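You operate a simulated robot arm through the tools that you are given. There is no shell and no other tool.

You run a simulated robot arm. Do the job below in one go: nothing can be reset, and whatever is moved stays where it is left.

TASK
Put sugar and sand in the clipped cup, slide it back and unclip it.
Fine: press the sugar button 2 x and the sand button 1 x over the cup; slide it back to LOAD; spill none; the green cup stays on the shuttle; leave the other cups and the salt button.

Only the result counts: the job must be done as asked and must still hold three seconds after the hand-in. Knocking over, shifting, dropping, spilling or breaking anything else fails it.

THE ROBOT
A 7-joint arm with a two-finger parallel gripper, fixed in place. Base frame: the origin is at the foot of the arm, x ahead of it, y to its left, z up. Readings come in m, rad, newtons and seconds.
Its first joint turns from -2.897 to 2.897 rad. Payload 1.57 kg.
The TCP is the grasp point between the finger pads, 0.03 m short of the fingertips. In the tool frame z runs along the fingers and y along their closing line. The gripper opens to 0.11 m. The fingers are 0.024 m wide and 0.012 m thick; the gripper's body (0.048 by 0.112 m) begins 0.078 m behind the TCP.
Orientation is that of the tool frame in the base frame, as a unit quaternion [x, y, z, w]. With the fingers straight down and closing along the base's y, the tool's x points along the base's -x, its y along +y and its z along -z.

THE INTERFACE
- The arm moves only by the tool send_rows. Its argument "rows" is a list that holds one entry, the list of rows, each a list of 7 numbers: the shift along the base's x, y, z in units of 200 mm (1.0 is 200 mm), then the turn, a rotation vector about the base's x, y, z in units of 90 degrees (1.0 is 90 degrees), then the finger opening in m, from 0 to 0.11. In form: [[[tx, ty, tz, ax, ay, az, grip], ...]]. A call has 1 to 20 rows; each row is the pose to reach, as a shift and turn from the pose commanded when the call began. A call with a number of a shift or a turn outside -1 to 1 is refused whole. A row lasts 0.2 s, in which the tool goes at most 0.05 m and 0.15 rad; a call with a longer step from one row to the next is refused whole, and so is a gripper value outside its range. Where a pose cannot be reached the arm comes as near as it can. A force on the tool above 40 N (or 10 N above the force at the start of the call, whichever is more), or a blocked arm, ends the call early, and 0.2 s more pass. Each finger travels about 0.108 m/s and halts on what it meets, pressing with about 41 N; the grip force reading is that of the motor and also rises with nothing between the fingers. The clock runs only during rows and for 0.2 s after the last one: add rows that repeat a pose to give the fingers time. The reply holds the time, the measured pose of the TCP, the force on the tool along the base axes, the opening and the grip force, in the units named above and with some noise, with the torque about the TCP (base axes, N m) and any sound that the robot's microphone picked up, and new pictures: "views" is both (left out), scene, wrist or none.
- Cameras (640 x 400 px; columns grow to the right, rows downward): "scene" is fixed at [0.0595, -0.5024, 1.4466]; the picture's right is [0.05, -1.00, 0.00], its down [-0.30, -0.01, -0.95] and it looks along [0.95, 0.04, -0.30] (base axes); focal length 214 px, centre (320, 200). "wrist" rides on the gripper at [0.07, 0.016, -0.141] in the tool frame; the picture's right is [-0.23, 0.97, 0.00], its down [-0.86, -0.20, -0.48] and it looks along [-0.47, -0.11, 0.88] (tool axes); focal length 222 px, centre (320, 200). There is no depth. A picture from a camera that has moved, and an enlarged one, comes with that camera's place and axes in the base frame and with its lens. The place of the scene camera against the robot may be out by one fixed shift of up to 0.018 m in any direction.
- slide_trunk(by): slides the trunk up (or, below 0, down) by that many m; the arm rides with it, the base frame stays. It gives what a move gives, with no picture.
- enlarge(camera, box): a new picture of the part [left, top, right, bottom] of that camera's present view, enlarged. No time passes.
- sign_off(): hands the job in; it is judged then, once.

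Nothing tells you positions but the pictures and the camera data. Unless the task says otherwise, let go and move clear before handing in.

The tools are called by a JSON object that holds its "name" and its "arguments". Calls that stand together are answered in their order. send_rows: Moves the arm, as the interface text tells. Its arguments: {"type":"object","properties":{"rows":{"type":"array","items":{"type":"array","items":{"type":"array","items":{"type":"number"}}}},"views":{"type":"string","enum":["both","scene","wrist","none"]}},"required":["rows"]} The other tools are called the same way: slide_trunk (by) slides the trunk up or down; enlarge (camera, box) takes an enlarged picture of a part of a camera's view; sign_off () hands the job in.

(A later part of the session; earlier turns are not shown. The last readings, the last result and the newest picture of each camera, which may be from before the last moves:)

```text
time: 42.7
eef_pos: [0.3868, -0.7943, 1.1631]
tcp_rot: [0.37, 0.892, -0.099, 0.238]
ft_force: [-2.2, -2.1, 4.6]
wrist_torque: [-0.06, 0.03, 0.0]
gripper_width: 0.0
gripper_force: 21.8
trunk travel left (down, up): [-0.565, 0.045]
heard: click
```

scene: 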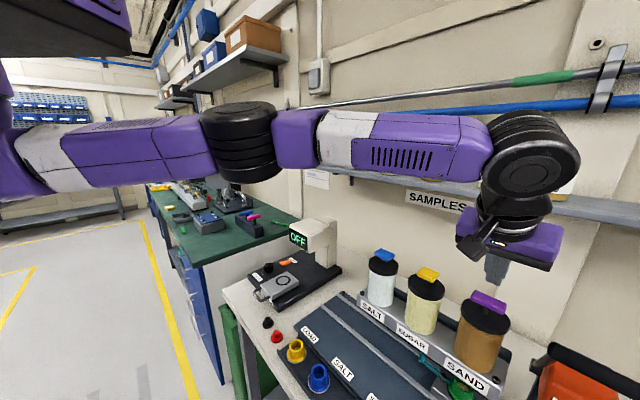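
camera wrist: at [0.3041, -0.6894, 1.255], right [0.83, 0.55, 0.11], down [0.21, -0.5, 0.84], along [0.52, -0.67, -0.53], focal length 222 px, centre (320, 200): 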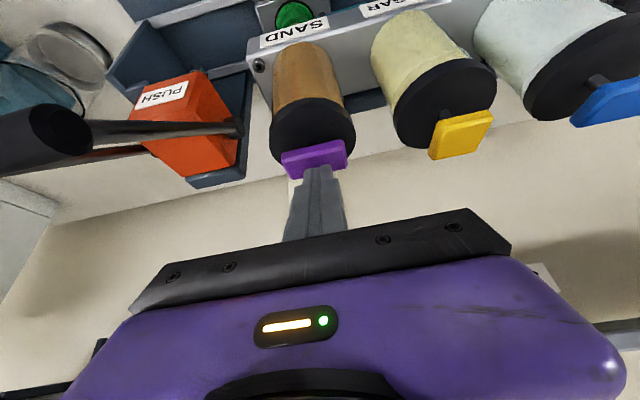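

I heard the click. I'll lift off the button and check the cup.

{"name": "send_rows", "arguments": {"rows": [[[0, 0, 0.05, 0, 0, 0, 0], [0, 0, 0.15, 0, 0, 0, 0], [0, 0, 0.28, 0, 0, 0, 0], [-0.05, 0.05, 0.4, 0.02, 0.02, 0, 0], [-0.1, 0.1, 0.45, 0.04, 0.04, 0, 0], [-0.1, 0.1, 0.45, 0.04, 0.04, 0, 0]]], "views": "both"}}

{"name": "enlarge", "arguments": {"camera": "scene", "box": [420, 340, 500, 400]}}

{"name": "enlarge", "arguments": {"camera": "scene", "box": [380, 260, 560, 400]}}

```text
time: 44.1
eef_pos: [0.3676, -0.7753, 1.2511]
tcp_rot: [0.375, 0.902, -0.082, 0.199]
ft_force: [0.8, 0.5, 0.2]
wrist_torque: [0.01, 0.03, 0.0]
gripper_width: 0.0002
gripper_force: 21.2
trunk travel left (down, up): [-0.565, 0.045]
camera wrist: at [0.2919, -0.676, 1.3506], right [0.84, 0.54, 0.1], down [0.26, -0.55, 0.79], along [0.48, -0.64, -0.6], focal length 222 px, centre (320, 200)
```

scene: 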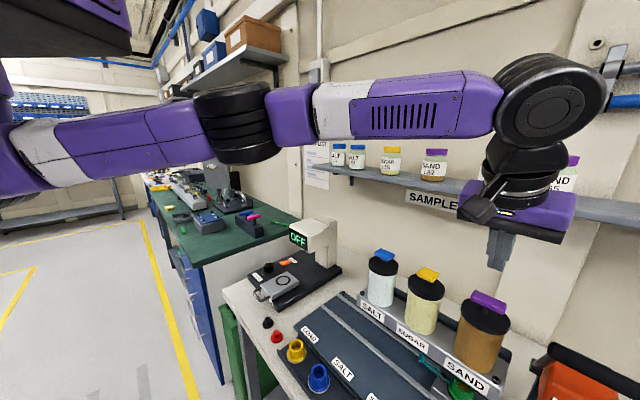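
wrist: 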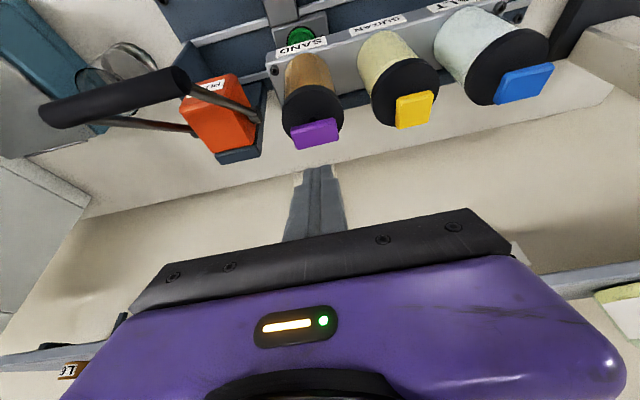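

```text
6.67 times, centred on (460, 370) of scene
camera zoom: at [0.0595, -0.5024, 1.4466], right [0.05, -1.0, 0.0], down [-0.3, -0.01, -0.95], along [0.95, 0.04, -0.3], focal length 1430 px, centre (-613, -933)
```

zoom: 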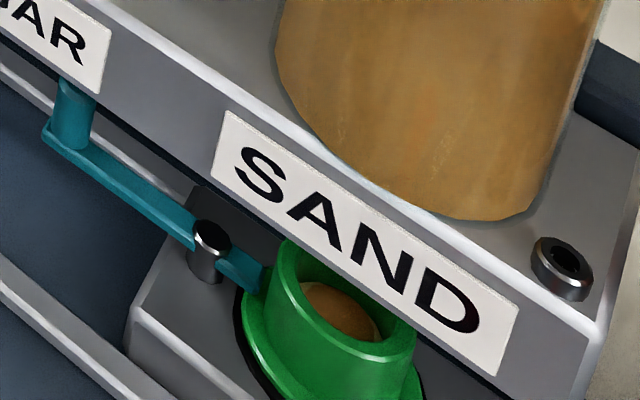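

```text
2.86 times, centred on (470, 330) of scene
camera zoom: at [0.0595, -0.5024, 1.4466], right [0.05, -1.0, 0.0], down [-0.3, -0.01, -0.95], along [0.95, 0.04, -0.3], focal length 613 px, centre (-109, -171)
```

zoom: 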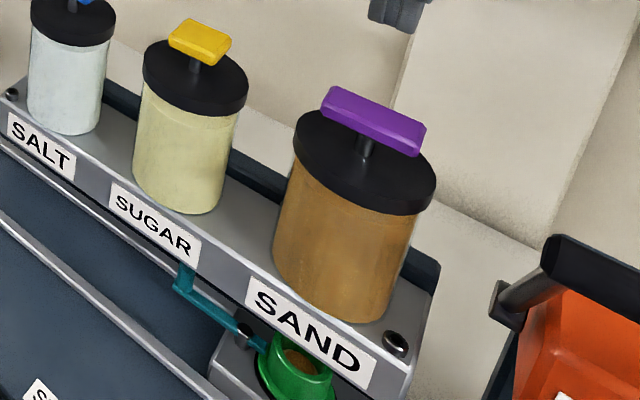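

Sand now lies on top of the sugar inside the cup, with nothing spilled. I'll return to the handle at SAND, near (0.2885,-0.749).

{"name": "send_rows", "arguments": {"rows": [[[-0.13, 0.044, 0, 0.02, 0.02, 0, 0], [-0.26, 0.088, 0, 0.039, 0.039, 0, 0.03], [-0.396, 0.132, 0, 0.039, 0.039, 0, 0.06], [-0.396, 0.132, 0, 0.039, 0.039, 0, 0.06]]], "views": "none"}}

{"name": "slide_trunk", "arguments": {"by": -0.14}}

{"name": "enlarge", "arguments": {"camera": "wrist", "box": [160, 40, 480, 240]}}

```text
time: 45.1
eef_pos: [0.2871, -0.7481, 1.2504]
tcp_rot: [0.377, 0.91, -0.066, 0.159]
ft_force: [-0.4, 0.1, 0.2]
wrist_torque: [0.03, 0.02, -0.01]
gripper_width: 0.0599
gripper_force: 0.1
trunk travel left (down, up): [-0.565, 0.045]
```

```text
time: 45.8
eef_pos: [0.2779, -0.7464, 1.2112]
tcp_rot: [0.382, 0.908, -0.069, 0.157]
ft_force: [-1.0, 15.1, 11.8]
wrist_torque: [0.14, 0.27, -0.42]
gripper_width: 0.0512
gripper_force: 0.2
trunk travel left (down, up): [-0.519, 0.091]
stopped: the force on the tool passed its limit at 56 N (the readings are from after the stop); the commanded pose is now the measured one
```

```text
2.00 times, centred on (320, 140) of wrist
camera zoom: at [0.2113, -0.652, 1.3211], right [0.85, 0.53, 0.07], down [0.31, -0.6, 0.74], along [0.43, -0.6, -0.67], focal length 444 px, centre (320, 320)
```

zoom: 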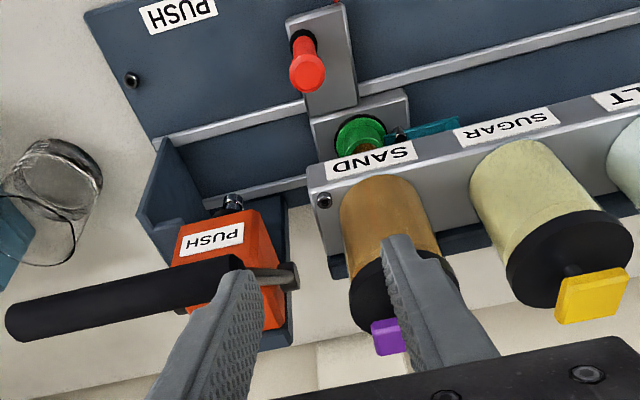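

The open finger came down on the end of the press lever bar, and I stopped there. I'll back straight up and check whether the lever moved.

{"name": "send_rows", "arguments": {"rows": [[[0, 0, 0.06, 0, 0, 0, 0.05], [0, 0, 0.15, 0, 0, 0, 0.04], [0, 0, 0.22, 0, 0, 0, 0.03], [0, 0, 0.22, 0, 0, 0, 0.0]]], "views": "both"}}

{"name": "enlarge", "arguments": {"camera": "scene", "box": [480, 300, 640, 400]}}

{"name": "enlarge", "arguments": {"camera": "wrist", "box": [160, 40, 480, 240]}}

```text
time: 46.8
eef_pos: [0.2803, -0.7496, 1.2527]
tcp_rot: [0.38, 0.909, -0.069, 0.157]
ft_force: [-0.2, -0.4, 0.7]
wrist_torque: [-0.03, -0.02, 0.0]
gripper_width: 0.0002
gripper_force: 21.2
trunk travel left (down, up): [-0.519, 0.091]
camera wrist: at [0.2127, -0.6554, 1.3625], right [0.85, 0.53, 0.07], down [0.31, -0.6, 0.74], along [0.43, -0.6, -0.67], focal length 222 px, centre (320, 200)
```

scene: 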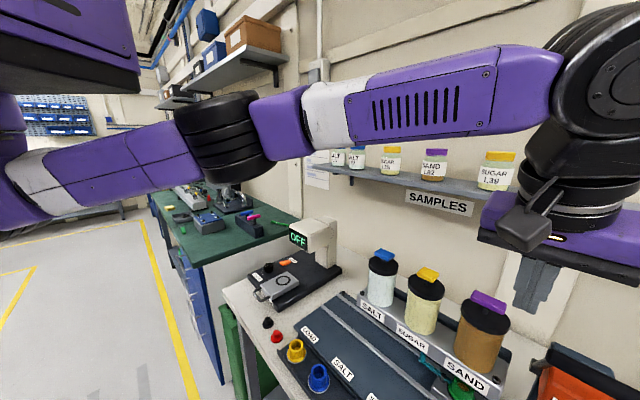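
wrist: 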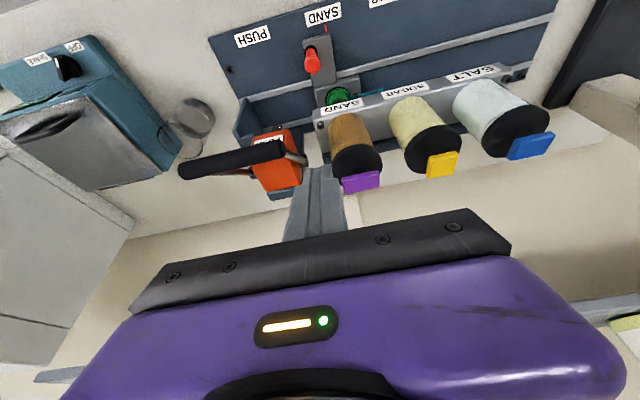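

```text
4.00 times, centred on (560, 350) of scene
camera zoom: at [0.0595, -0.5024, 1.4466], right [0.05, -1.0, 0.0], down [-0.3, -0.01, -0.95], along [0.95, 0.04, -0.3], focal length 858 px, centre (-640, -400)
```

zoom: 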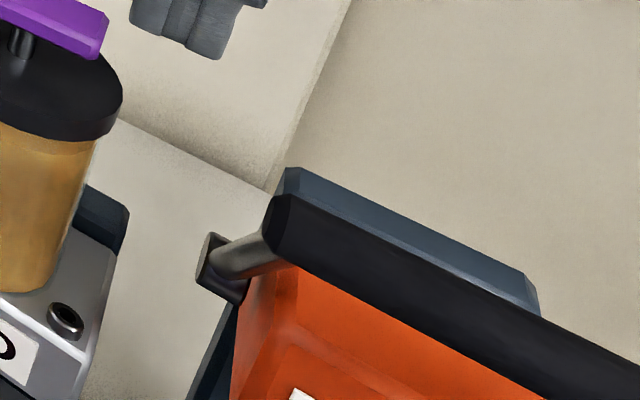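

```text
2.00 times, centred on (320, 140) of wrist
camera zoom: at [0.2127, -0.6554, 1.3625], right [0.85, 0.53, 0.07], down [0.31, -0.6, 0.74], along [0.43, -0.6, -0.67], focal length 444 px, centre (320, 320)
```

zoom: 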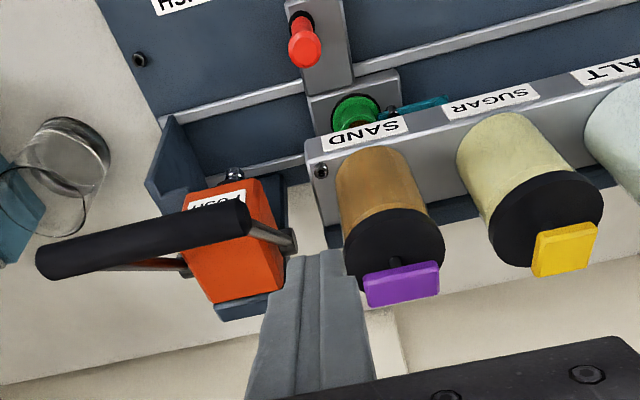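

The lever bar ended up about 8 mm lower than before, and it stays there. I'll nudge it back from the robot side with closed fingers, starting by moving to that side of the bar and checking.

{"name": "send_rows", "arguments": {"rows": [[[-0.1, 0.09, 0, 0, 0, 0, 0], [-0.2, 0.05, 0, 0, 0, 0, 0], [-0.3, -0.06, 0, 0, 0, 0, 0], [-0.34, -0.14, 0, 0, 0, 0, 0], [-0.34, -0.14, -0.18, 0, 0, 0, 0], [-0.34, -0.14, -0.36, 0, 0, 0, 0], [-0.34, -0.14, -0.36, 0, 0, 0, 0]]], "views": "both"}}

{"name": "enlarge", "arguments": {"camera": "scene", "box": [480, 300, 640, 400]}}

{"name": "enlarge", "arguments": {"camera": "wrist", "box": [160, 60, 480, 260]}}

```text
time: 48.4
eef_pos: [0.2122, -0.7636, 1.1789]
tcp_rot: [0.382, 0.908, -0.069, 0.156]
ft_force: [-0.1, 0.2, -0.4]
wrist_torque: [0.05, -0.01, 0.01]
gripper_width: 0.0001
gripper_force: 21.4
out of reach, approached as far as the arm can: row 3, 4, 5, 6, 7
trunk travel left (down, up): [-0.519, 0.091]
camera wrist: at [0.1448, -0.6697, 1.29], right [0.85, 0.53, 0.07], down [0.31, -0.6, 0.74], along [0.43, -0.6, -0.67], focal length 222 px, centre (320, 200)
```

scene: 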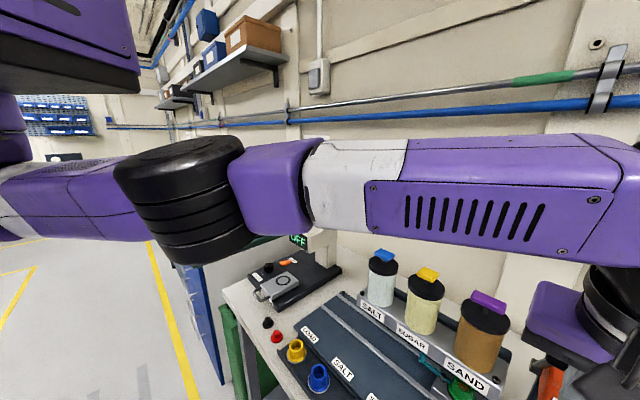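
wrist: 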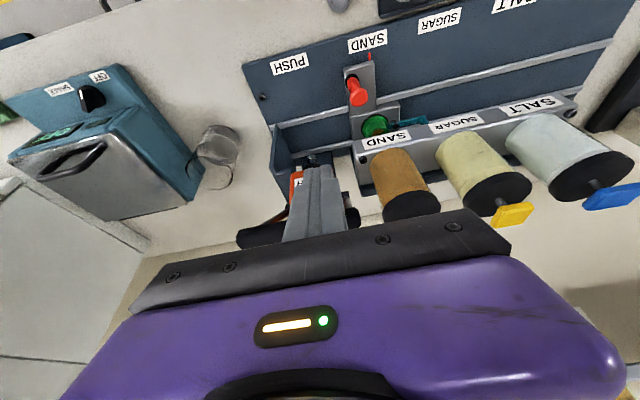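

```text
4.00 times, centred on (560, 350) of scene
camera zoom: at [0.0595, -0.5024, 1.4466], right [0.05, -1.0, 0.0], down [-0.3, -0.01, -0.95], along [0.95, 0.04, -0.3], focal length 858 px, centre (-640, -400)
```

zoom: 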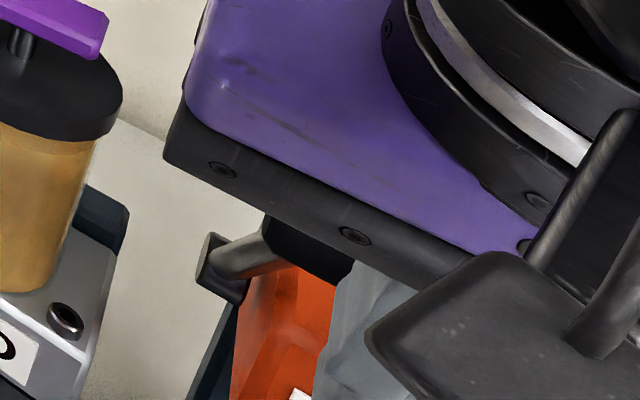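

```text
2.00 times, centred on (320, 160) of wrist
camera zoom: at [0.1448, -0.6697, 1.29], right [0.85, 0.53, 0.07], down [0.31, -0.6, 0.74], along [0.43, -0.6, -0.67], focal length 444 px, centre (320, 280)
```

zoom: 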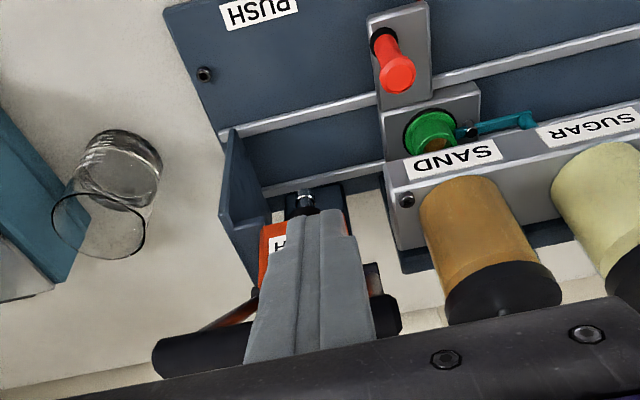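

I'm on the robot side of the bar without touching it. I'll push outward slowly, watching the force.

{"name": "send_rows", "arguments": {"rows": [[[0.03, -0.03, 0, 0, 0, 0, 0], [0.055, -0.055, 0, 0, 0, 0, 0], [0.07, -0.07, 0, 0, 0, 0, 0]]], "views": "none"}}

{"name": "enlarge", "arguments": {"camera": "scene", "box": [480, 300, 640, 400]}}

{"name": "enlarge", "arguments": {"camera": "wrist", "box": [160, 60, 480, 260]}}

```text
time: 49.2
eef_pos: [0.2293, -0.7673, 1.1779]
tcp_rot: [0.381, 0.908, -0.069, 0.157]
ft_force: [-0.1, -0.1, -1.2]
wrist_torque: [0.0, -0.01, -0.01]
gripper_width: 0.0001
gripper_force: 20.9
out of reach, approached as far as the arm can: row 1, 2, 3
trunk travel left (down, up): [-0.519, 0.091]
```

```text
4.00 times, centred on (560, 350) of scene
camera zoom: at [0.0595, -0.5024, 1.4466], right [0.05, -1.0, 0.0], down [-0.3, -0.01, -0.95], along [0.95, 0.04, -0.3], focal length 858 px, centre (-640, -400)
```

zoom: 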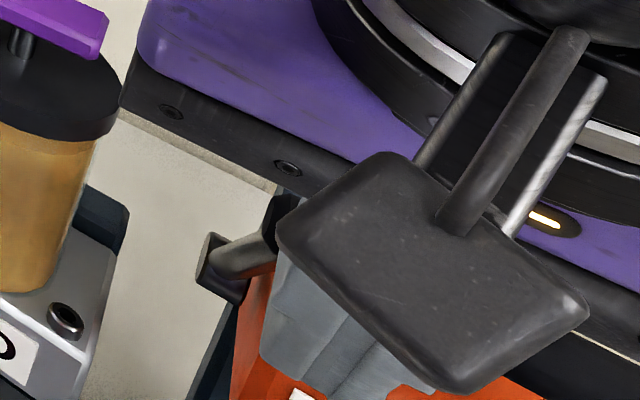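

```text
2.00 times, centred on (320, 160) of wrist
camera zoom: at [0.163, -0.6739, 1.2872], right [0.85, 0.53, 0.07], down [0.31, -0.6, 0.74], along [0.43, -0.6, -0.67], focal length 444 px, centre (320, 280)
```

zoom: 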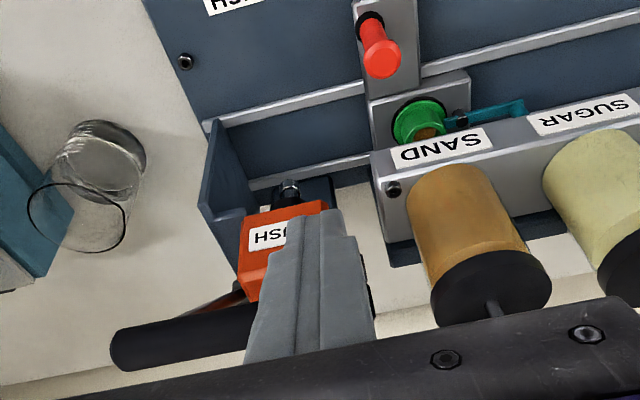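

The arm is again short of reach here, so I'll add 10 degrees of tilt and push in small steps.

{"name": "send_rows", "arguments": {"rows": [[[-0.01, 0.01, 0, -0.04, -0.04, 0, 0], [-0.01, 0.01, -0.02, -0.0786, -0.0786, 0, 0], [0.01, -0.01, -0.02, -0.0786, -0.0786, 0, 0], [0.025, -0.025, -0.02, -0.0786, -0.0786, 0, 0], [0.025, -0.025, -0.02, -0.0786, -0.0786, 0, 0]]], "views": "none"}}

{"name": "enlarge", "arguments": {"camera": "scene", "box": [480, 300, 640, 400]}}

{"name": "enlarge", "arguments": {"camera": "wrist", "box": [160, 40, 480, 240]}}

```text
time: 50.4
eef_pos: [0.2364, -0.7733, 1.1732]
tcp_rot: [0.375, 0.891, -0.101, 0.235]
ft_force: [-0.8, 0.0, -2.0]
wrist_torque: [0.02, 0.03, 0.02]
gripper_width: 0.0001
gripper_force: 21.3
trunk travel left (down, up): [-0.519, 0.091]
```

```text
4.00 times, centred on (560, 350) of scene
camera zoom: at [0.0595, -0.5024, 1.4466], right [0.05, -1.0, 0.0], down [-0.3, -0.01, -0.95], along [0.95, 0.04, -0.3], focal length 858 px, centre (-640, -400)
```

zoom: 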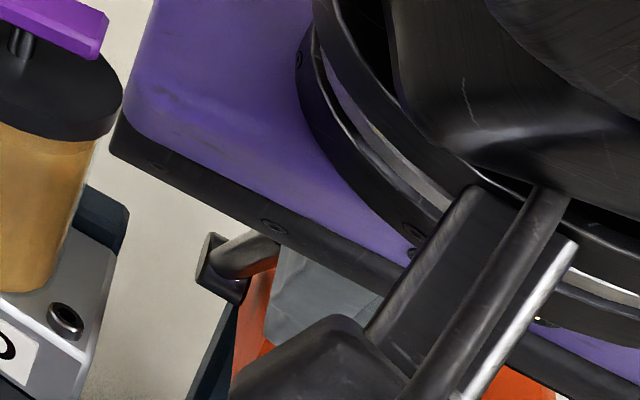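

```text
2.00 times, centred on (320, 140) of wrist
camera zoom: at [0.1557, -0.6681, 1.2619], right [0.83, 0.54, 0.11], down [0.21, -0.5, 0.84], along [0.51, -0.68, -0.53], focal length 444 px, centre (320, 320)
```

zoom: 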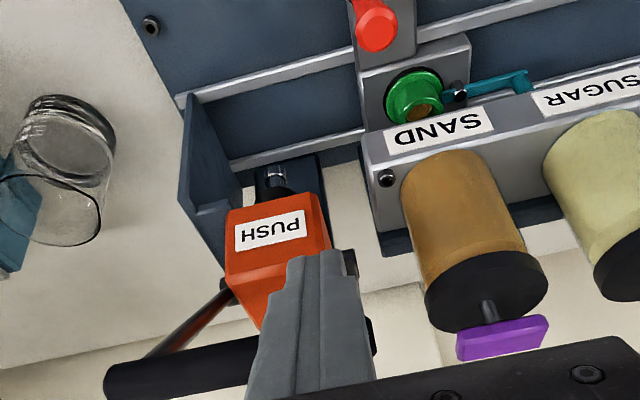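

No contact yet. I'll keep edging outward.

{"name": "send_rows", "arguments": {"rows": [[[0.01, -0.01, 0, 0, 0, 0, 0], [0.02, -0.02, 0, 0, 0, 0, 0], [0.03, -0.03, 0, 0, 0, 0, 0]]], "views": "none"}}

{"name": "enlarge", "arguments": {"camera": "wrist", "box": [160, 60, 480, 260]}}

```text
time: 51.2
eef_pos: [0.2392, -0.7785, 1.1721]
tcp_rot: [0.376, 0.891, -0.101, 0.233]
ft_force: [-8.4, 9.6, -2.0]
wrist_torque: [0.01, 0.0, 0.06]
gripper_width: 0.0001
gripper_force: 21.1
trunk travel left (down, up): [-0.519, 0.091]
```

```text
2.00 times, centred on (320, 160) of wrist
camera zoom: at [0.1605, -0.6733, 1.2608], right [0.84, 0.54, 0.11], down [0.21, -0.5, 0.84], along [0.5, -0.68, -0.53], focal length 444 px, centre (320, 280)
```

zoom: 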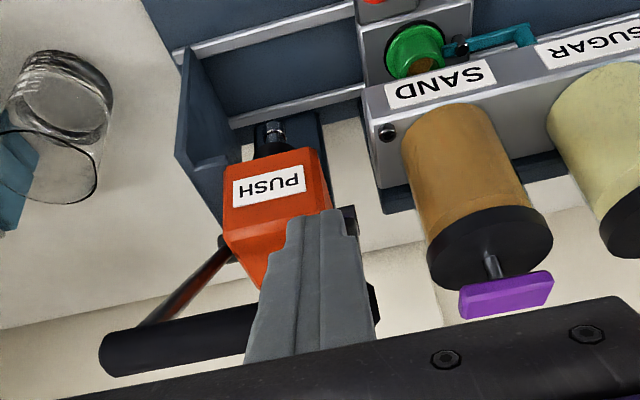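

I'm in contact at about 13 N. A few more millimetres, then I'll back off and compare pictures.

{"name": "send_rows", "arguments": {"rows": [[[0.01, -0.01, 0, 0, 0, 0, 0], [0.015, -0.015, 0, 0, 0, 0, 0], [0.015, -0.015, 0, 0, 0, 0, 0]]], "views": "none"}}

{"name": "enlarge", "arguments": {"camera": "wrist", "box": [160, 60, 480, 260]}}

{"name": "enlarge", "arguments": {"camera": "scene", "box": [480, 300, 640, 400]}}

```text
time: 52.0
eef_pos: [0.2402, -0.7804, 1.171]
tcp_rot: [0.376, 0.891, -0.102, 0.232]
ft_force: [-26.1, 28.4, -8.3]
wrist_torque: [0.13, -0.22, 0.17]
gripper_width: 0.0
gripper_force: 20.4
trunk travel left (down, up): [-0.519, 0.091]
```

```text
2.00 times, centred on (320, 160) of wrist
camera zoom: at [0.1615, -0.6745, 1.2603], right [0.84, 0.54, 0.11], down [0.22, -0.5, 0.84], along [0.5, -0.68, -0.54], focal length 444 px, centre (320, 280)
```

zoom: 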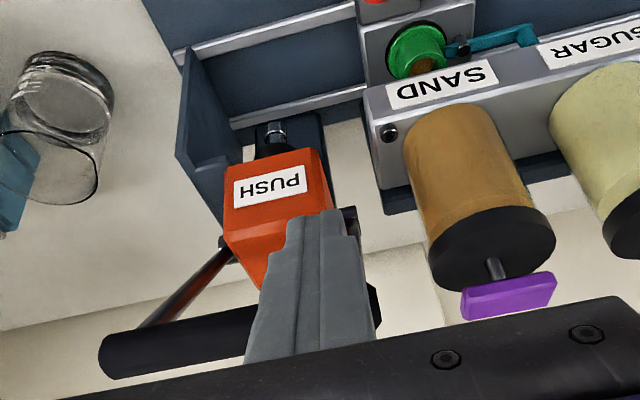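

```text
4.00 times, centred on (560, 350) of scene
camera zoom: at [0.0595, -0.5024, 1.4466], right [0.05, -1.0, 0.0], down [-0.3, -0.01, -0.95], along [0.95, 0.04, -0.3], focal length 858 px, centre (-640, -400)
```

zoom: 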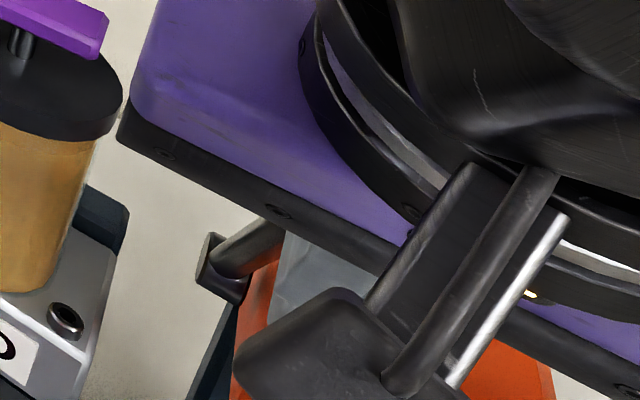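

The force is up to about 38 N. I'll back off and compare the lever with the original picture.

{"name": "send_rows", "arguments": {"rows": [[[-0.05, 0.05, 0, 0, 0, 0, 0], [-0.15, 0.15, 0, 0, 0, 0, 0], [-0.25, 0.25, 0, 0, 0, 0, 0], [-0.25, 0.25, 0.2, 0, 0, 0, 0], [-0.25, 0.25, 0.4, 0, 0, 0, 0], [-0.15, 0.4, 0.45, 0, 0, 0, 0], [0, 0.55, 0.5, 0, 0, 0, 0]]], "views": "both"}}

{"name": "enlarge", "arguments": {"camera": "scene", "box": [480, 300, 640, 400]}}

```text
time: 53.6
eef_pos: [0.237, -0.6729, 1.2605]
tcp_rot: [0.38, 0.89, -0.096, 0.233]
ft_force: [-1.5, 0.2, 0.0]
wrist_torque: [0.0, -0.03, 0.0]
gripper_width: 0.0001
gripper_force: 21.3
trunk travel left (down, up): [-0.519, 0.091]
camera wrist: at [0.1578, -0.5689, 1.3508], right [0.84, 0.53, 0.11], down [0.21, -0.51, 0.83], along [0.5, -0.68, -0.54], focal length 222 px, centre (320, 200)
```

scene: 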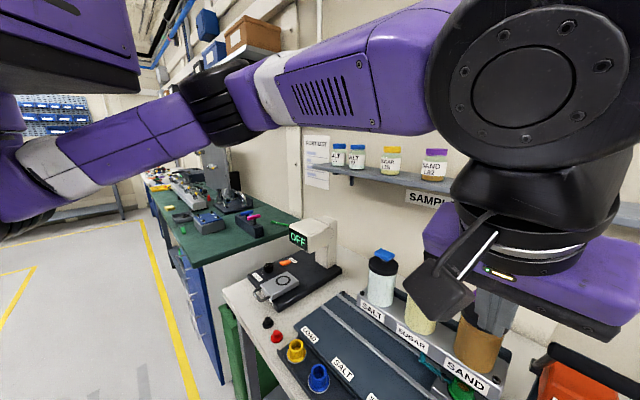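
wrist: 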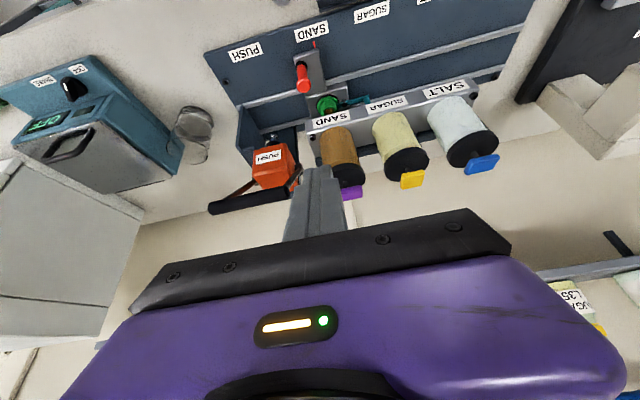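

```text
4.00 times, centred on (560, 350) of scene
camera zoom: at [0.0595, -0.5024, 1.4466], right [0.05, -1.0, 0.0], down [-0.3, -0.01, -0.95], along [0.95, 0.04, -0.3], focal length 858 px, centre (-640, -400)
```

zoom: 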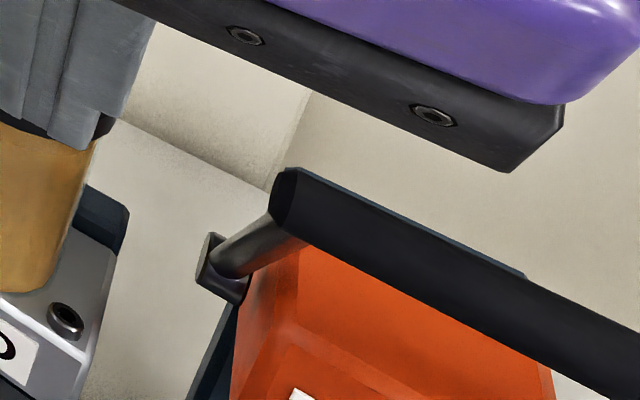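

The lever is back exactly where it was, resting against its stop. Now I'll lower the trunk with the fingers closed and well clear of the bar, then come down on the robot side of the handle.

{"name": "slide_trunk", "arguments": {"by": -0.094}}

{"name": "send_rows", "arguments": {"rows": [[[0, -0.04, 0, 0.04, 0.04, 0, 0], [0.02, -0.1, -0.1, 0.0786, 0.0786, 0, 0], [0.045, -0.17, -0.25, 0.0786, 0.0786, 0, 0], [0.045, -0.17, -0.4, 0.0786, 0.0786, 0, 0.01], [0.045, -0.17, -0.55, 0.0786, 0.0786, 0, 0.03], [0.045, -0.17, -0.7, 0.0786, 0.0786, 0, 0.045], [0.045, -0.17, -0.7, 0.0786, 0.0786, 0, 0.045]]], "views": "both"}}

{"name": "enlarge", "arguments": {"camera": "wrist", "box": [200, 60, 440, 210]}}

```text
time: 54.9
eef_pos: [0.2386, -0.6748, 1.1683]
tcp_rot: [0.378, 0.891, -0.098, 0.231]
ft_force: [0.0, 0.0, 1.1]
wrist_torque: [-0.02, 0.02, 0.0]
gripper_width: 0.0
gripper_force: 21.3
trunk travel left (down, up): [-0.425, 0.185]
```

```text
time: 56.5
eef_pos: [0.2535, -0.7098, 1.0356]
tcp_rot: [0.38, 0.909, -0.069, 0.157]
ft_force: [-0.5, 0.8, -0.2]
wrist_torque: [-0.02, 0.01, 0.01]
gripper_width: 0.0449
gripper_force: 0.1
trunk travel left (down, up): [-0.425, 0.185]
camera wrist: at [0.1862, -0.6159, 1.1446], right [0.85, 0.53, 0.07], down [0.31, -0.6, 0.74], along [0.43, -0.6, -0.67], focal length 222 px, centre (320, 200)
```

scene: 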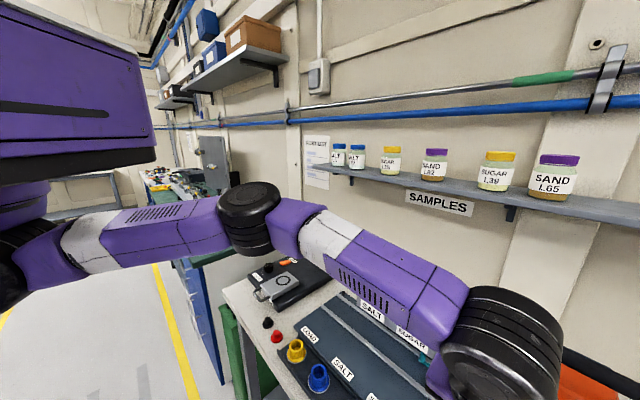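
wrist: 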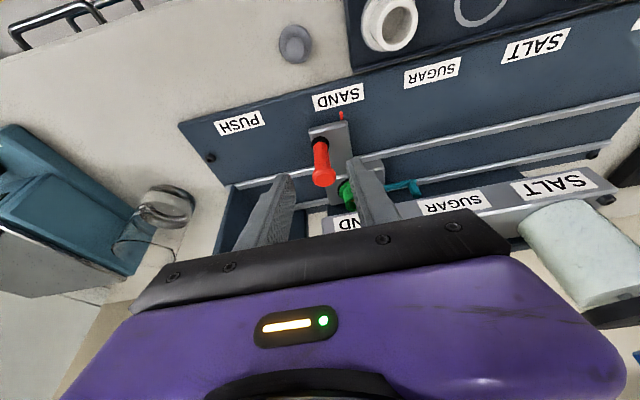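

```text
2.67 times, centred on (320, 135) of wrist
camera zoom: at [0.1862, -0.6159, 1.1446], right [0.85, 0.53, 0.07], down [0.31, -0.6, 0.74], along [0.43, -0.6, -0.67], focal length 592 px, centre (320, 373)
```

zoom: 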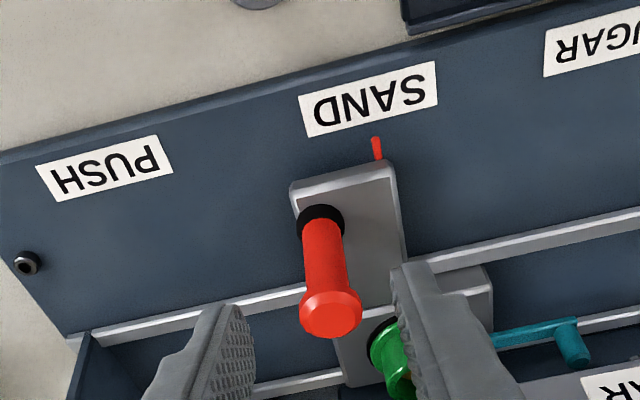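

{"name": "send_rows", "arguments": {"rows": [[[0, 0, -0.15, 0, 0, 0, 0.045], [0, 0, -0.3, 0, 0, 0, 0.045], [0, 0, -0.42, 0, 0, 0, 0.045], [0, -0.01, -0.5, 0, 0, 0, 0.045], [0.06, -0.08, -0.5, 0, 0, 0, 0.045], [0.12, -0.14, -0.5, 0, 0, 0, 0.045], [0.175, -0.196, -0.5, 0, 0, 0, 0.045], [0.175, -0.196, -0.5, 0, 0, 0, 0.035], [0.175, -0.196, -0.5, 0, 0, 0, 0.029]]], "views": "both"}}

{"name": "enlarge", "arguments": {"camera": "wrist", "box": [200, 60, 440, 210]}}

```text
time: 58.5
eef_pos: [0.2894, -0.7515, 0.9364]
tcp_rot: [0.38, 0.909, -0.069, 0.156]
ft_force: [-0.3, 0.6, 0.0]
wrist_torque: [-0.04, 0.02, -0.01]
gripper_width: 0.0295
gripper_force: 0.2
trunk travel left (down, up): [-0.425, 0.185]
camera wrist: at [0.2219, -0.6572, 1.0453], right [0.85, 0.53, 0.07], down [0.31, -0.6, 0.74], along [0.43, -0.6, -0.67], focal length 222 px, centre (320, 200)
```

scene: 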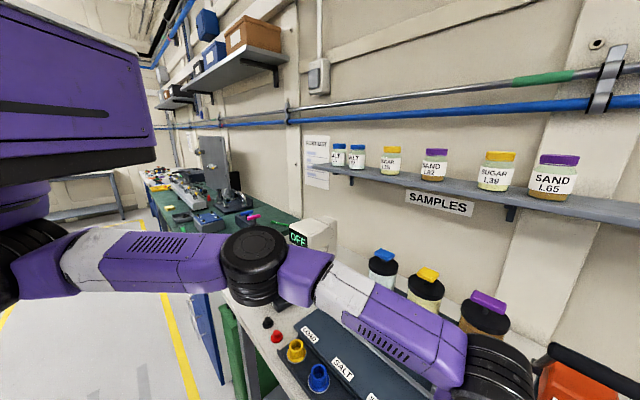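
wrist: 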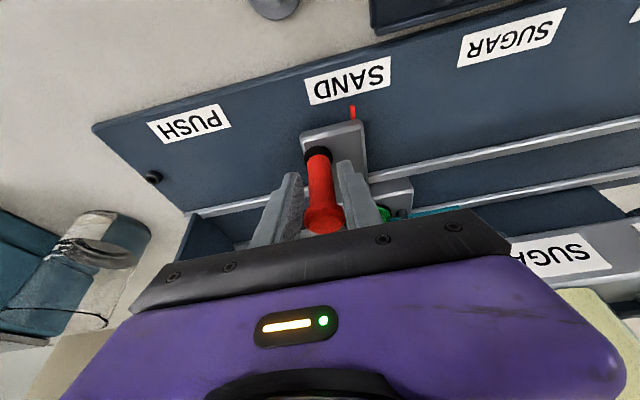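

```text
2.67 times, centred on (320, 135) of wrist
camera zoom: at [0.2219, -0.6572, 1.0453], right [0.85, 0.53, 0.07], down [0.31, -0.6, 0.74], along [0.43, -0.6, -0.67], focal length 592 px, centre (320, 373)
```

zoom: 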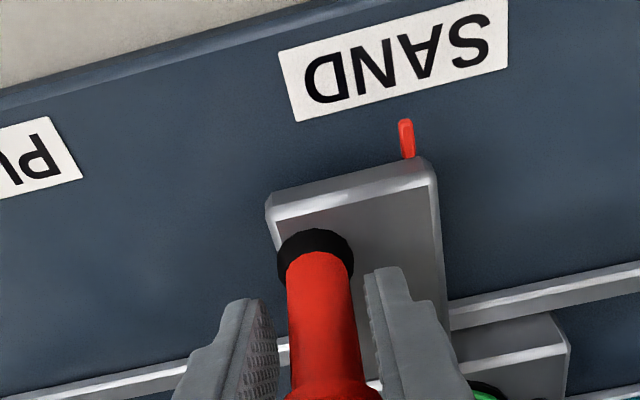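

The handle is caged again. Sliding smoothly back toward LOAD, first half.

{"name": "send_rows", "arguments": {"rows": [[[0.03, 0.03, 0, 0, 0, 0, 0.028], [0.08, 0.08, 0, 0, 0, 0, 0.028], [0.15, 0.15, 0, 0, 0, 0, 0.028], [0.22, 0.22, 0, 0, 0, 0, 0.028], [0.29, 0.29, 0, 0, 0, 0, 0.028], [0.36, 0.36, 0, 0, 0, 0, 0.028], [0.43, 0.43, 0, 0, 0, 0, 0.028], [0.5, 0.5, 0, 0, 0, 0, 0.028], [0.56, 0.56, 0, 0, 0, 0, 0.028], [0.6, 0.6, 0, 0, 0, 0, 0.028], [0.62, 0.62, 0, 0, 0, 0, 0.028], [0.62, 0.62, 0, 0, 0, 0, 0.028]]], "views": "both"}}

```text
time: 61.1
eef_pos: [0.4115, -0.624, 0.936]
tcp_rot: [0.38, 0.909, -0.069, 0.156]
ft_force: [-1.7, -1.4, -0.6]
wrist_torque: [0.04, -0.02, 0.02]
gripper_width: 0.0289
gripper_force: 0.4
trunk travel left (down, up): [-0.425, 0.185]
camera wrist: at [0.3432, -0.5313, 1.0458], right [0.85, 0.53, 0.07], down [0.31, -0.6, 0.74], along [0.43, -0.6, -0.67], focal length 222 px, centre (320, 200)
```

scene: 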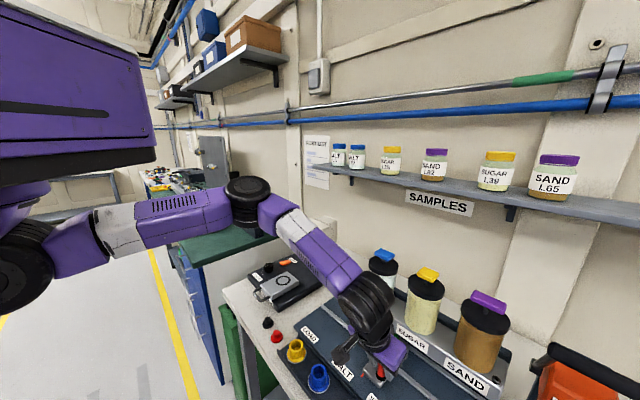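
wrist: 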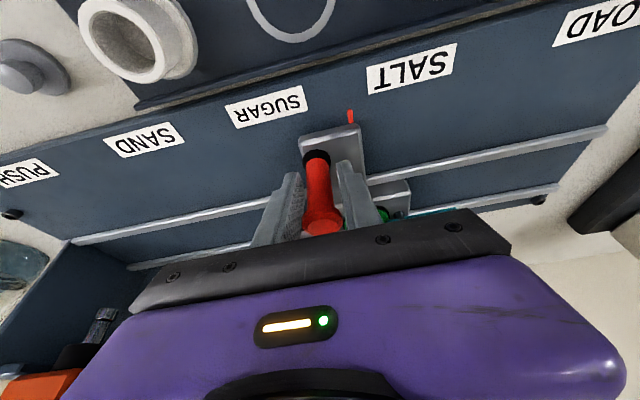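

The shuttle is halfway back and smooth. Continuing to just short of LOAD.

{"name": "send_rows", "arguments": {"rows": [[[0.03, 0.03, 0, 0, 0, 0, 0.028], [0.08, 0.08, 0, 0, 0, 0, 0.028], [0.15, 0.15, 0, 0, 0, 0, 0.028], [0.22, 0.22, 0, 0, 0, 0, 0.028], [0.29, 0.29, 0, 0, 0, 0, 0.028], [0.36, 0.36, 0, 0, 0, 0, 0.028], [0.43, 0.43, 0, 0, 0, 0, 0.028], [0.49, 0.49, 0, 0, 0, 0, 0.028], [0.54, 0.54, 0, 0, 0, 0, 0.028], [0.58, 0.58, 0, 0, 0, 0, 0.028], [0.6, 0.6, 0, 0, 0, 0, 0.028], [0.6, 0.6, 0, 0, 0, 0, 0.028]]], "views": "both"}}

{"name": "enlarge", "arguments": {"camera": "wrist", "box": [200, 60, 440, 210]}}

{"name": "enlarge", "arguments": {"camera": "scene", "box": [280, 260, 400, 350]}}

```text
time: 63.7
eef_pos: [0.5325, -0.5056, 0.9373]
tcp_rot: [0.381, 0.909, -0.07, 0.157]
ft_force: [1.4, 1.1, -0.1]
wrist_torque: [-0.03, 0.01, 0.03]
gripper_width: 0.0296
gripper_force: 0.6
trunk travel left (down, up): [-0.425, 0.185]
camera wrist: at [0.4644, -0.4114, 1.0461], right [0.85, 0.53, 0.07], down [0.31, -0.6, 0.74], along [0.43, -0.6, -0.67], focal length 222 px, centre (320, 200)
```

scene: 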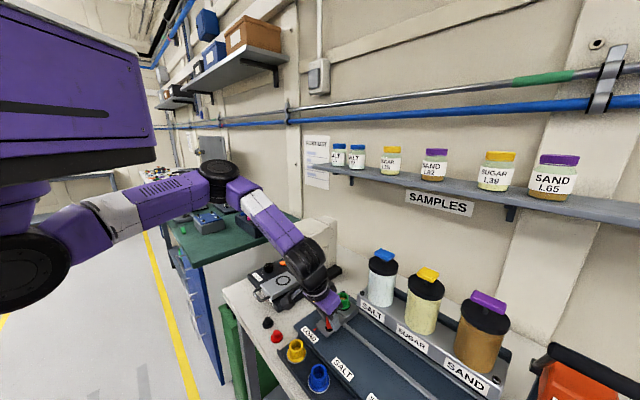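
wrist: 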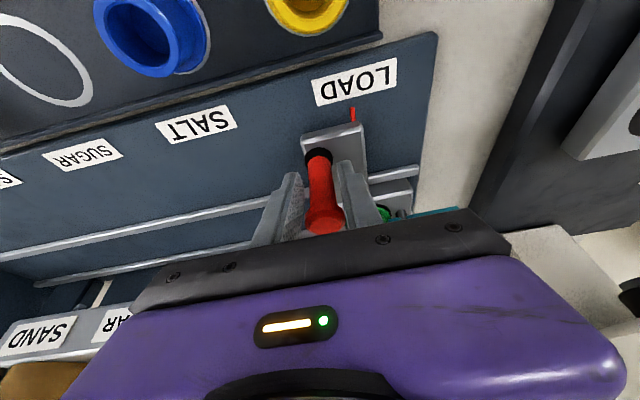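

```text
2.67 times, centred on (320, 135) of wrist
camera zoom: at [0.4644, -0.4114, 1.0461], right [0.85, 0.53, 0.07], down [0.31, -0.6, 0.74], along [0.43, -0.6, -0.67], focal length 592 px, centre (320, 373)
```

zoom: 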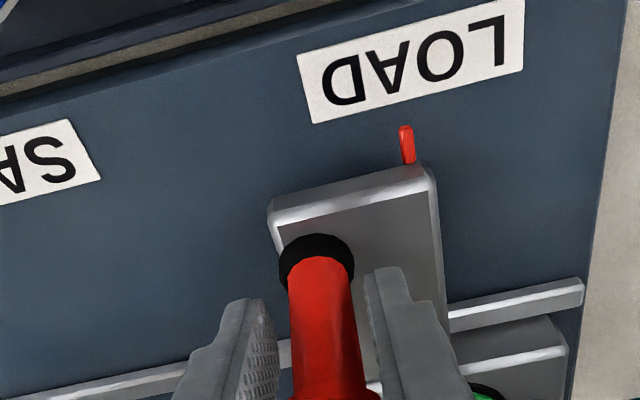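

```text
4.44 times, centred on (340, 305) of scene
camera zoom: at [0.0595, -0.5024, 1.4466], right [0.05, -1.0, 0.0], down [-0.3, -0.01, -0.95], along [0.95, 0.04, -0.3], focal length 953 px, centre (231, -267)
```

zoom: 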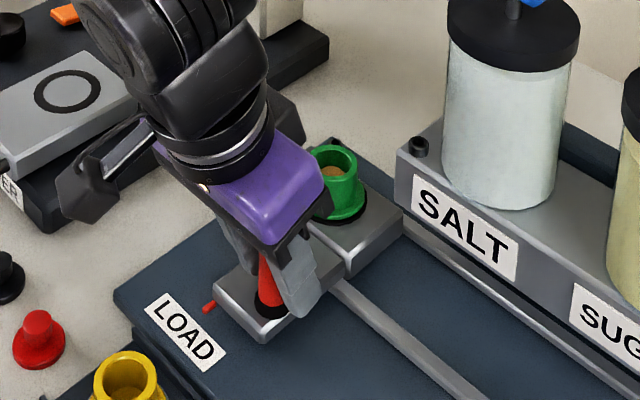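

About 6.5 mm remain. Making the final small slide to line the pointer up with LOAD.

{"name": "send_rows", "arguments": {"rows": [[[0.012, 0.012, 0, 0, 0, 0, 0.028], [0.024, 0.024, 0, 0, 0, 0, 0.028], [0.024, 0.024, 0, 0, 0, 0, 0.028]]], "views": "none"}}

{"name": "enlarge", "arguments": {"camera": "wrist", "box": [200, 60, 440, 210]}}

```text
time: 64.5
eef_pos: [0.5359, -0.4996, 0.9356]
tcp_rot: [0.382, 0.908, -0.069, 0.157]
ft_force: [0.2, 0.6, -0.4]
wrist_torque: [0.02, 0.01, 0.0]
gripper_width: 0.028
gripper_force: 0.1
trunk travel left (down, up): [-0.425, 0.185]
```

```text
2.67 times, centred on (320, 135) of wrist
camera zoom: at [0.4686, -0.4065, 1.0454], right [0.85, 0.53, 0.07], down [0.31, -0.6, 0.74], along [0.43, -0.6, -0.67], focal length 592 px, centre (320, 373)
```

zoom: 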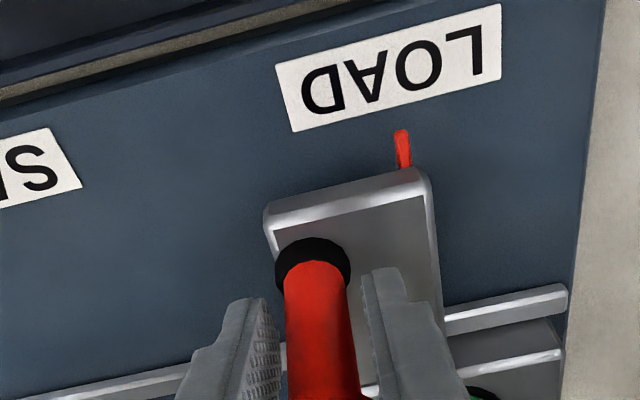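

The pointer is on LOAD within about a millimetre. I'll release the handle, rise and spin the tool 90 degrees about its own axis, so the gripper body stays clear of the OFF instrument at the clip.

{"name": "send_rows", "arguments": {"rows": [[[0, 0, 0, 0, 0, 0, 0.04], [0, 0, 0, 0, 0, 0, 0.05], [0, 0, 0.12, 0, 0, 0, 0.05], [0, 0, 0.3, 0, 0, 0, 0.05], [0, 0, 0.5, 0, 0, 0, 0.05], [0, 0, 0.7, 0, 0, 0, 0.04], [0, 0, 0.85, 0, 0, 0, 0.02], [0, 0, 0.9, 0, 0, 0, 0.0], [0, 0, 0.9, 0, 0, 0, 0.0]]], "views": "both"}}

{"name": "enlarge", "arguments": {"camera": "wrist", "box": [200, 40, 440, 190]}}

{"name": "enlarge", "arguments": {"camera": "scene", "box": [280, 260, 400, 350]}}

```text
time: 66.5
eef_pos: [0.5366, -0.4982, 1.1146]
tcp_rot: [0.38, 0.909, -0.069, 0.157]
ft_force: [0.1, 0.0, -1.1]
wrist_torque: [-0.01, 0.0, -0.02]
gripper_width: 0.0
gripper_force: 20.8
trunk travel left (down, up): [-0.425, 0.185]
camera wrist: at [0.469, -0.4054, 1.2246], right [0.85, 0.53, 0.07], down [0.31, -0.6, 0.74], along [0.43, -0.6, -0.67], focal length 222 px, centre (320, 200)
```

scene: 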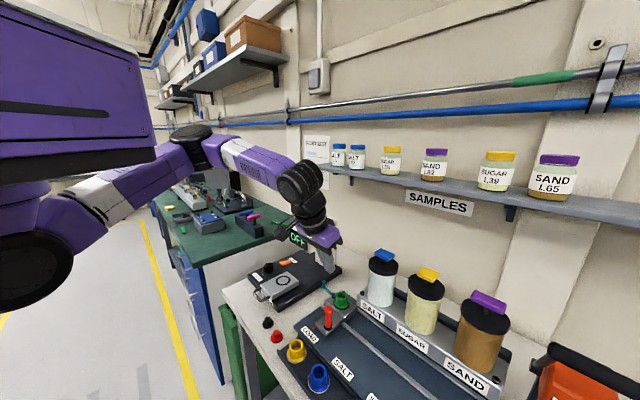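
wrist: 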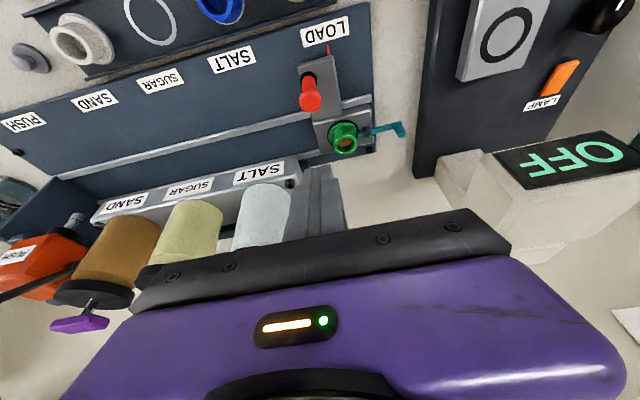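

```text
2.67 times, centred on (320, 115) of wrist
camera zoom: at [0.469, -0.4054, 1.2246], right [0.85, 0.53, 0.07], down [0.31, -0.6, 0.74], along [0.43, -0.6, -0.67], focal length 592 px, centre (320, 427)
```

zoom: 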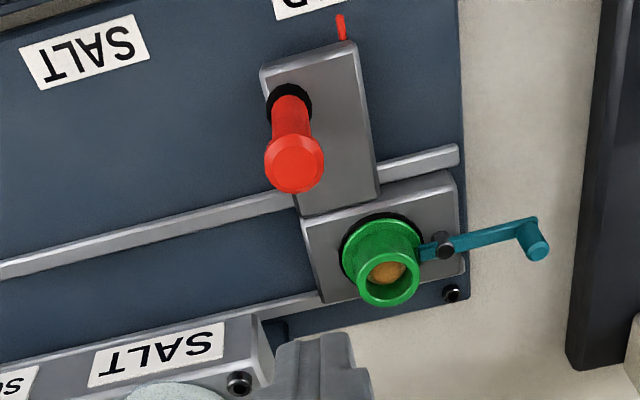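

```text
4.44 times, centred on (340, 305) of scene
camera zoom: at [0.0595, -0.5024, 1.4466], right [0.05, -1.0, 0.0], down [-0.3, -0.01, -0.95], along [0.95, 0.04, -0.3], focal length 953 px, centre (231, -267)
```

zoom: 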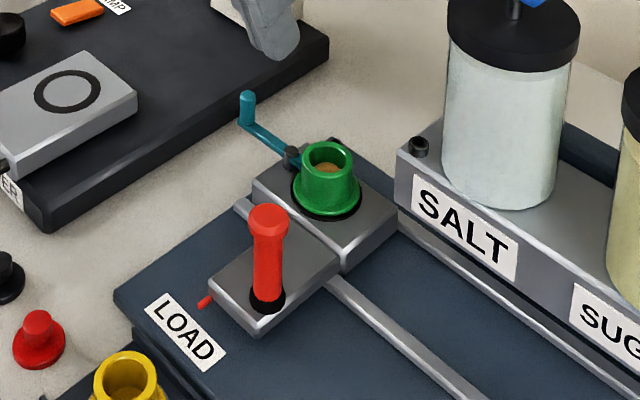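

The knob is confirmed near (0.689,-0.483,0.933), the pivot at (0.656,-0.517), and the OFF head's near edge is about 6.7 cm beyond the knob. Spinning the tool 90 degrees about its own axis now.

{"name": "send_rows", "arguments": {"rows": [[[0, 0, 0, -0.0202, 0.0202, 0.0783, 0], [0, 0, 0, -0.0403, 0.0403, 0.1566, 0], [0, 0, 0, -0.0605, 0.0605, 0.2349, 0], [0, 0, 0, -0.0806, 0.0806, 0.3132, 0], [0, 0, 0, -0.1008, 0.1008, 0.3915, 0], [0, 0, 0, -0.1209, 0.1209, 0.4699, 0], [0, 0, 0, -0.1411, 0.1411, 0.5482, 0], [0, 0, 0, -0.1612, 0.1612, 0.6265, 0], [0, 0, 0, -0.1814, 0.1814, 0.7048, 0], [0, 0, 0, -0.2015, 0.2015, 0.7831, 0], [0, 0, 0, -0.2217, 0.2217, 0.8614, 0], [0, 0, 0, -0.2418, 0.2418, 0.9397, 0], [0, 0, 0, -0.2418, 0.2418, 0.9397, 0]]], "views": "both"}}

```text
time: 69.3
eef_pos: [0.5364, -0.5005, 1.1167]
tcp_rot: [-0.374, 0.91, -0.166, 0.066]
ft_force: [0.6, 0.8, -1.0]
wrist_torque: [-0.02, -0.03, 0.0]
gripper_width: 0.0
gripper_force: 21.5
trunk travel left (down, up): [-0.425, 0.185]
camera wrist: at [0.4415, -0.5024, 1.244], right [-0.48, 0.81, -0.34], down [0.62, 0.59, 0.52], along [0.62, 0.03, -0.79], focal length 222 px, centre (320, 200)
```

scene: 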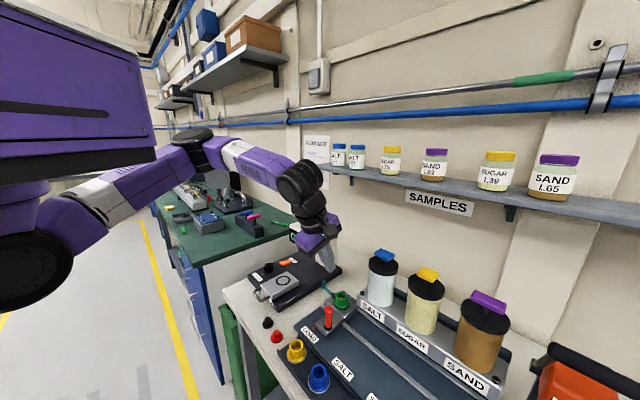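
wrist: 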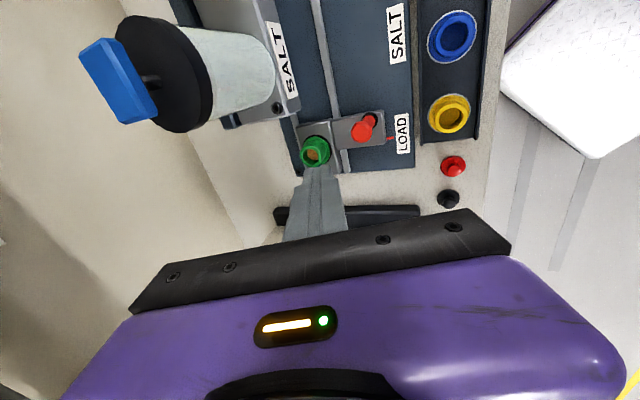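

The spin went fine. I'll move to the robot side of the knob at height, then descend beside it.

{"name": "send_rows", "arguments": {"rows": [[[0.2, 0.08, 0, 0, 0, 0, 0], [0.4, 0.16, 0, 0, 0, 0, 0], [0.618, 0.2325, 0, 0, 0, 0, 0], [0.618, 0.2325, -0.2, 0, 0, 0, 0], [0.618, 0.2325, -0.4, 0, 0, 0, 0], [0.618, 0.2325, -0.4, 0, 0, 0, 0]]], "views": "both"}}

{"name": "enlarge", "arguments": {"camera": "wrist", "box": [200, 60, 440, 210]}}

{"name": "enlarge", "arguments": {"camera": "scene", "box": [280, 240, 400, 330]}}

```text
time: 70.7
eef_pos: [0.6596, -0.4508, 1.0386]
tcp_rot: [-0.373, 0.911, -0.166, 0.067]
ft_force: [0.3, 0.4, -0.2]
wrist_torque: [0.0, -0.02, -0.02]
gripper_width: 0.0
gripper_force: 21.3
trunk travel left (down, up): [-0.425, 0.185]
camera wrist: at [0.5648, -0.4523, 1.1658], right [-0.48, 0.81, -0.34], down [0.62, 0.59, 0.52], along [0.62, 0.03, -0.79], focal length 222 px, centre (320, 200)
```

scene: 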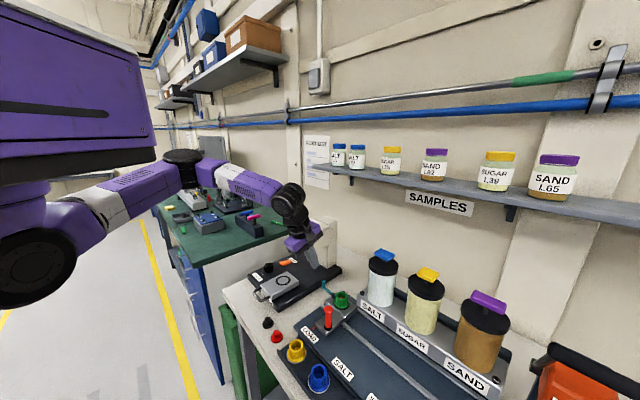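
wrist: 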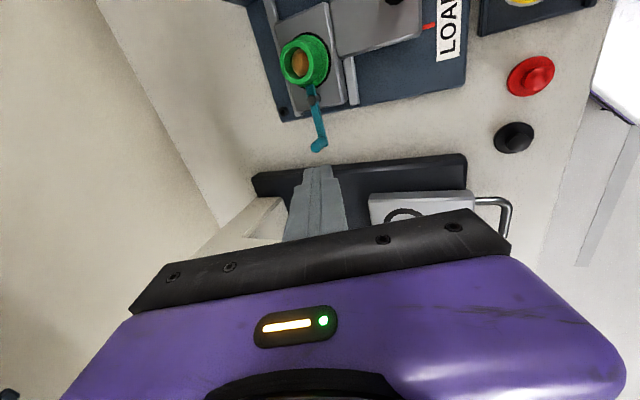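

```text
2.67 times, centred on (320, 135) of wrist
camera zoom: at [0.5648, -0.4523, 1.1658], right [-0.48, 0.81, -0.34], down [0.62, 0.59, 0.52], along [0.62, 0.03, -0.79], focal length 592 px, centre (320, 373)
```

zoom: 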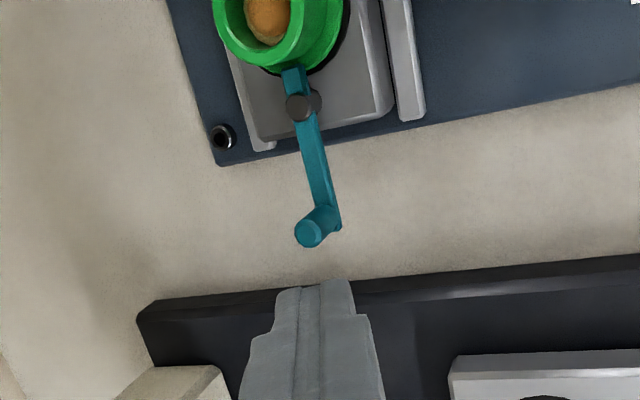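

```text
4.44 times, centred on (340, 285) of scene
camera zoom: at [0.0595, -0.5024, 1.4466], right [0.05, -1.0, 0.0], down [-0.3, -0.01, -0.95], along [0.95, 0.04, -0.3], focal length 953 px, centre (231, -178)
```

zoom: 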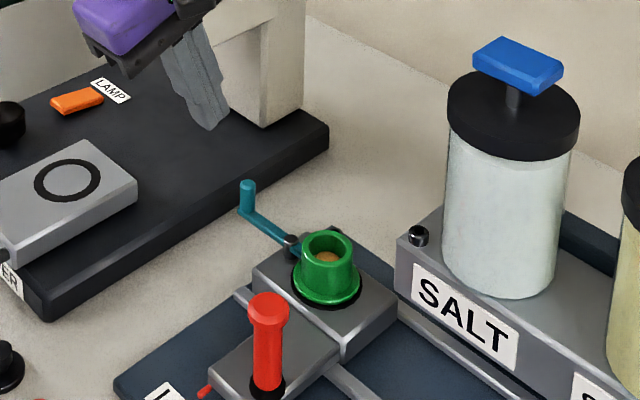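

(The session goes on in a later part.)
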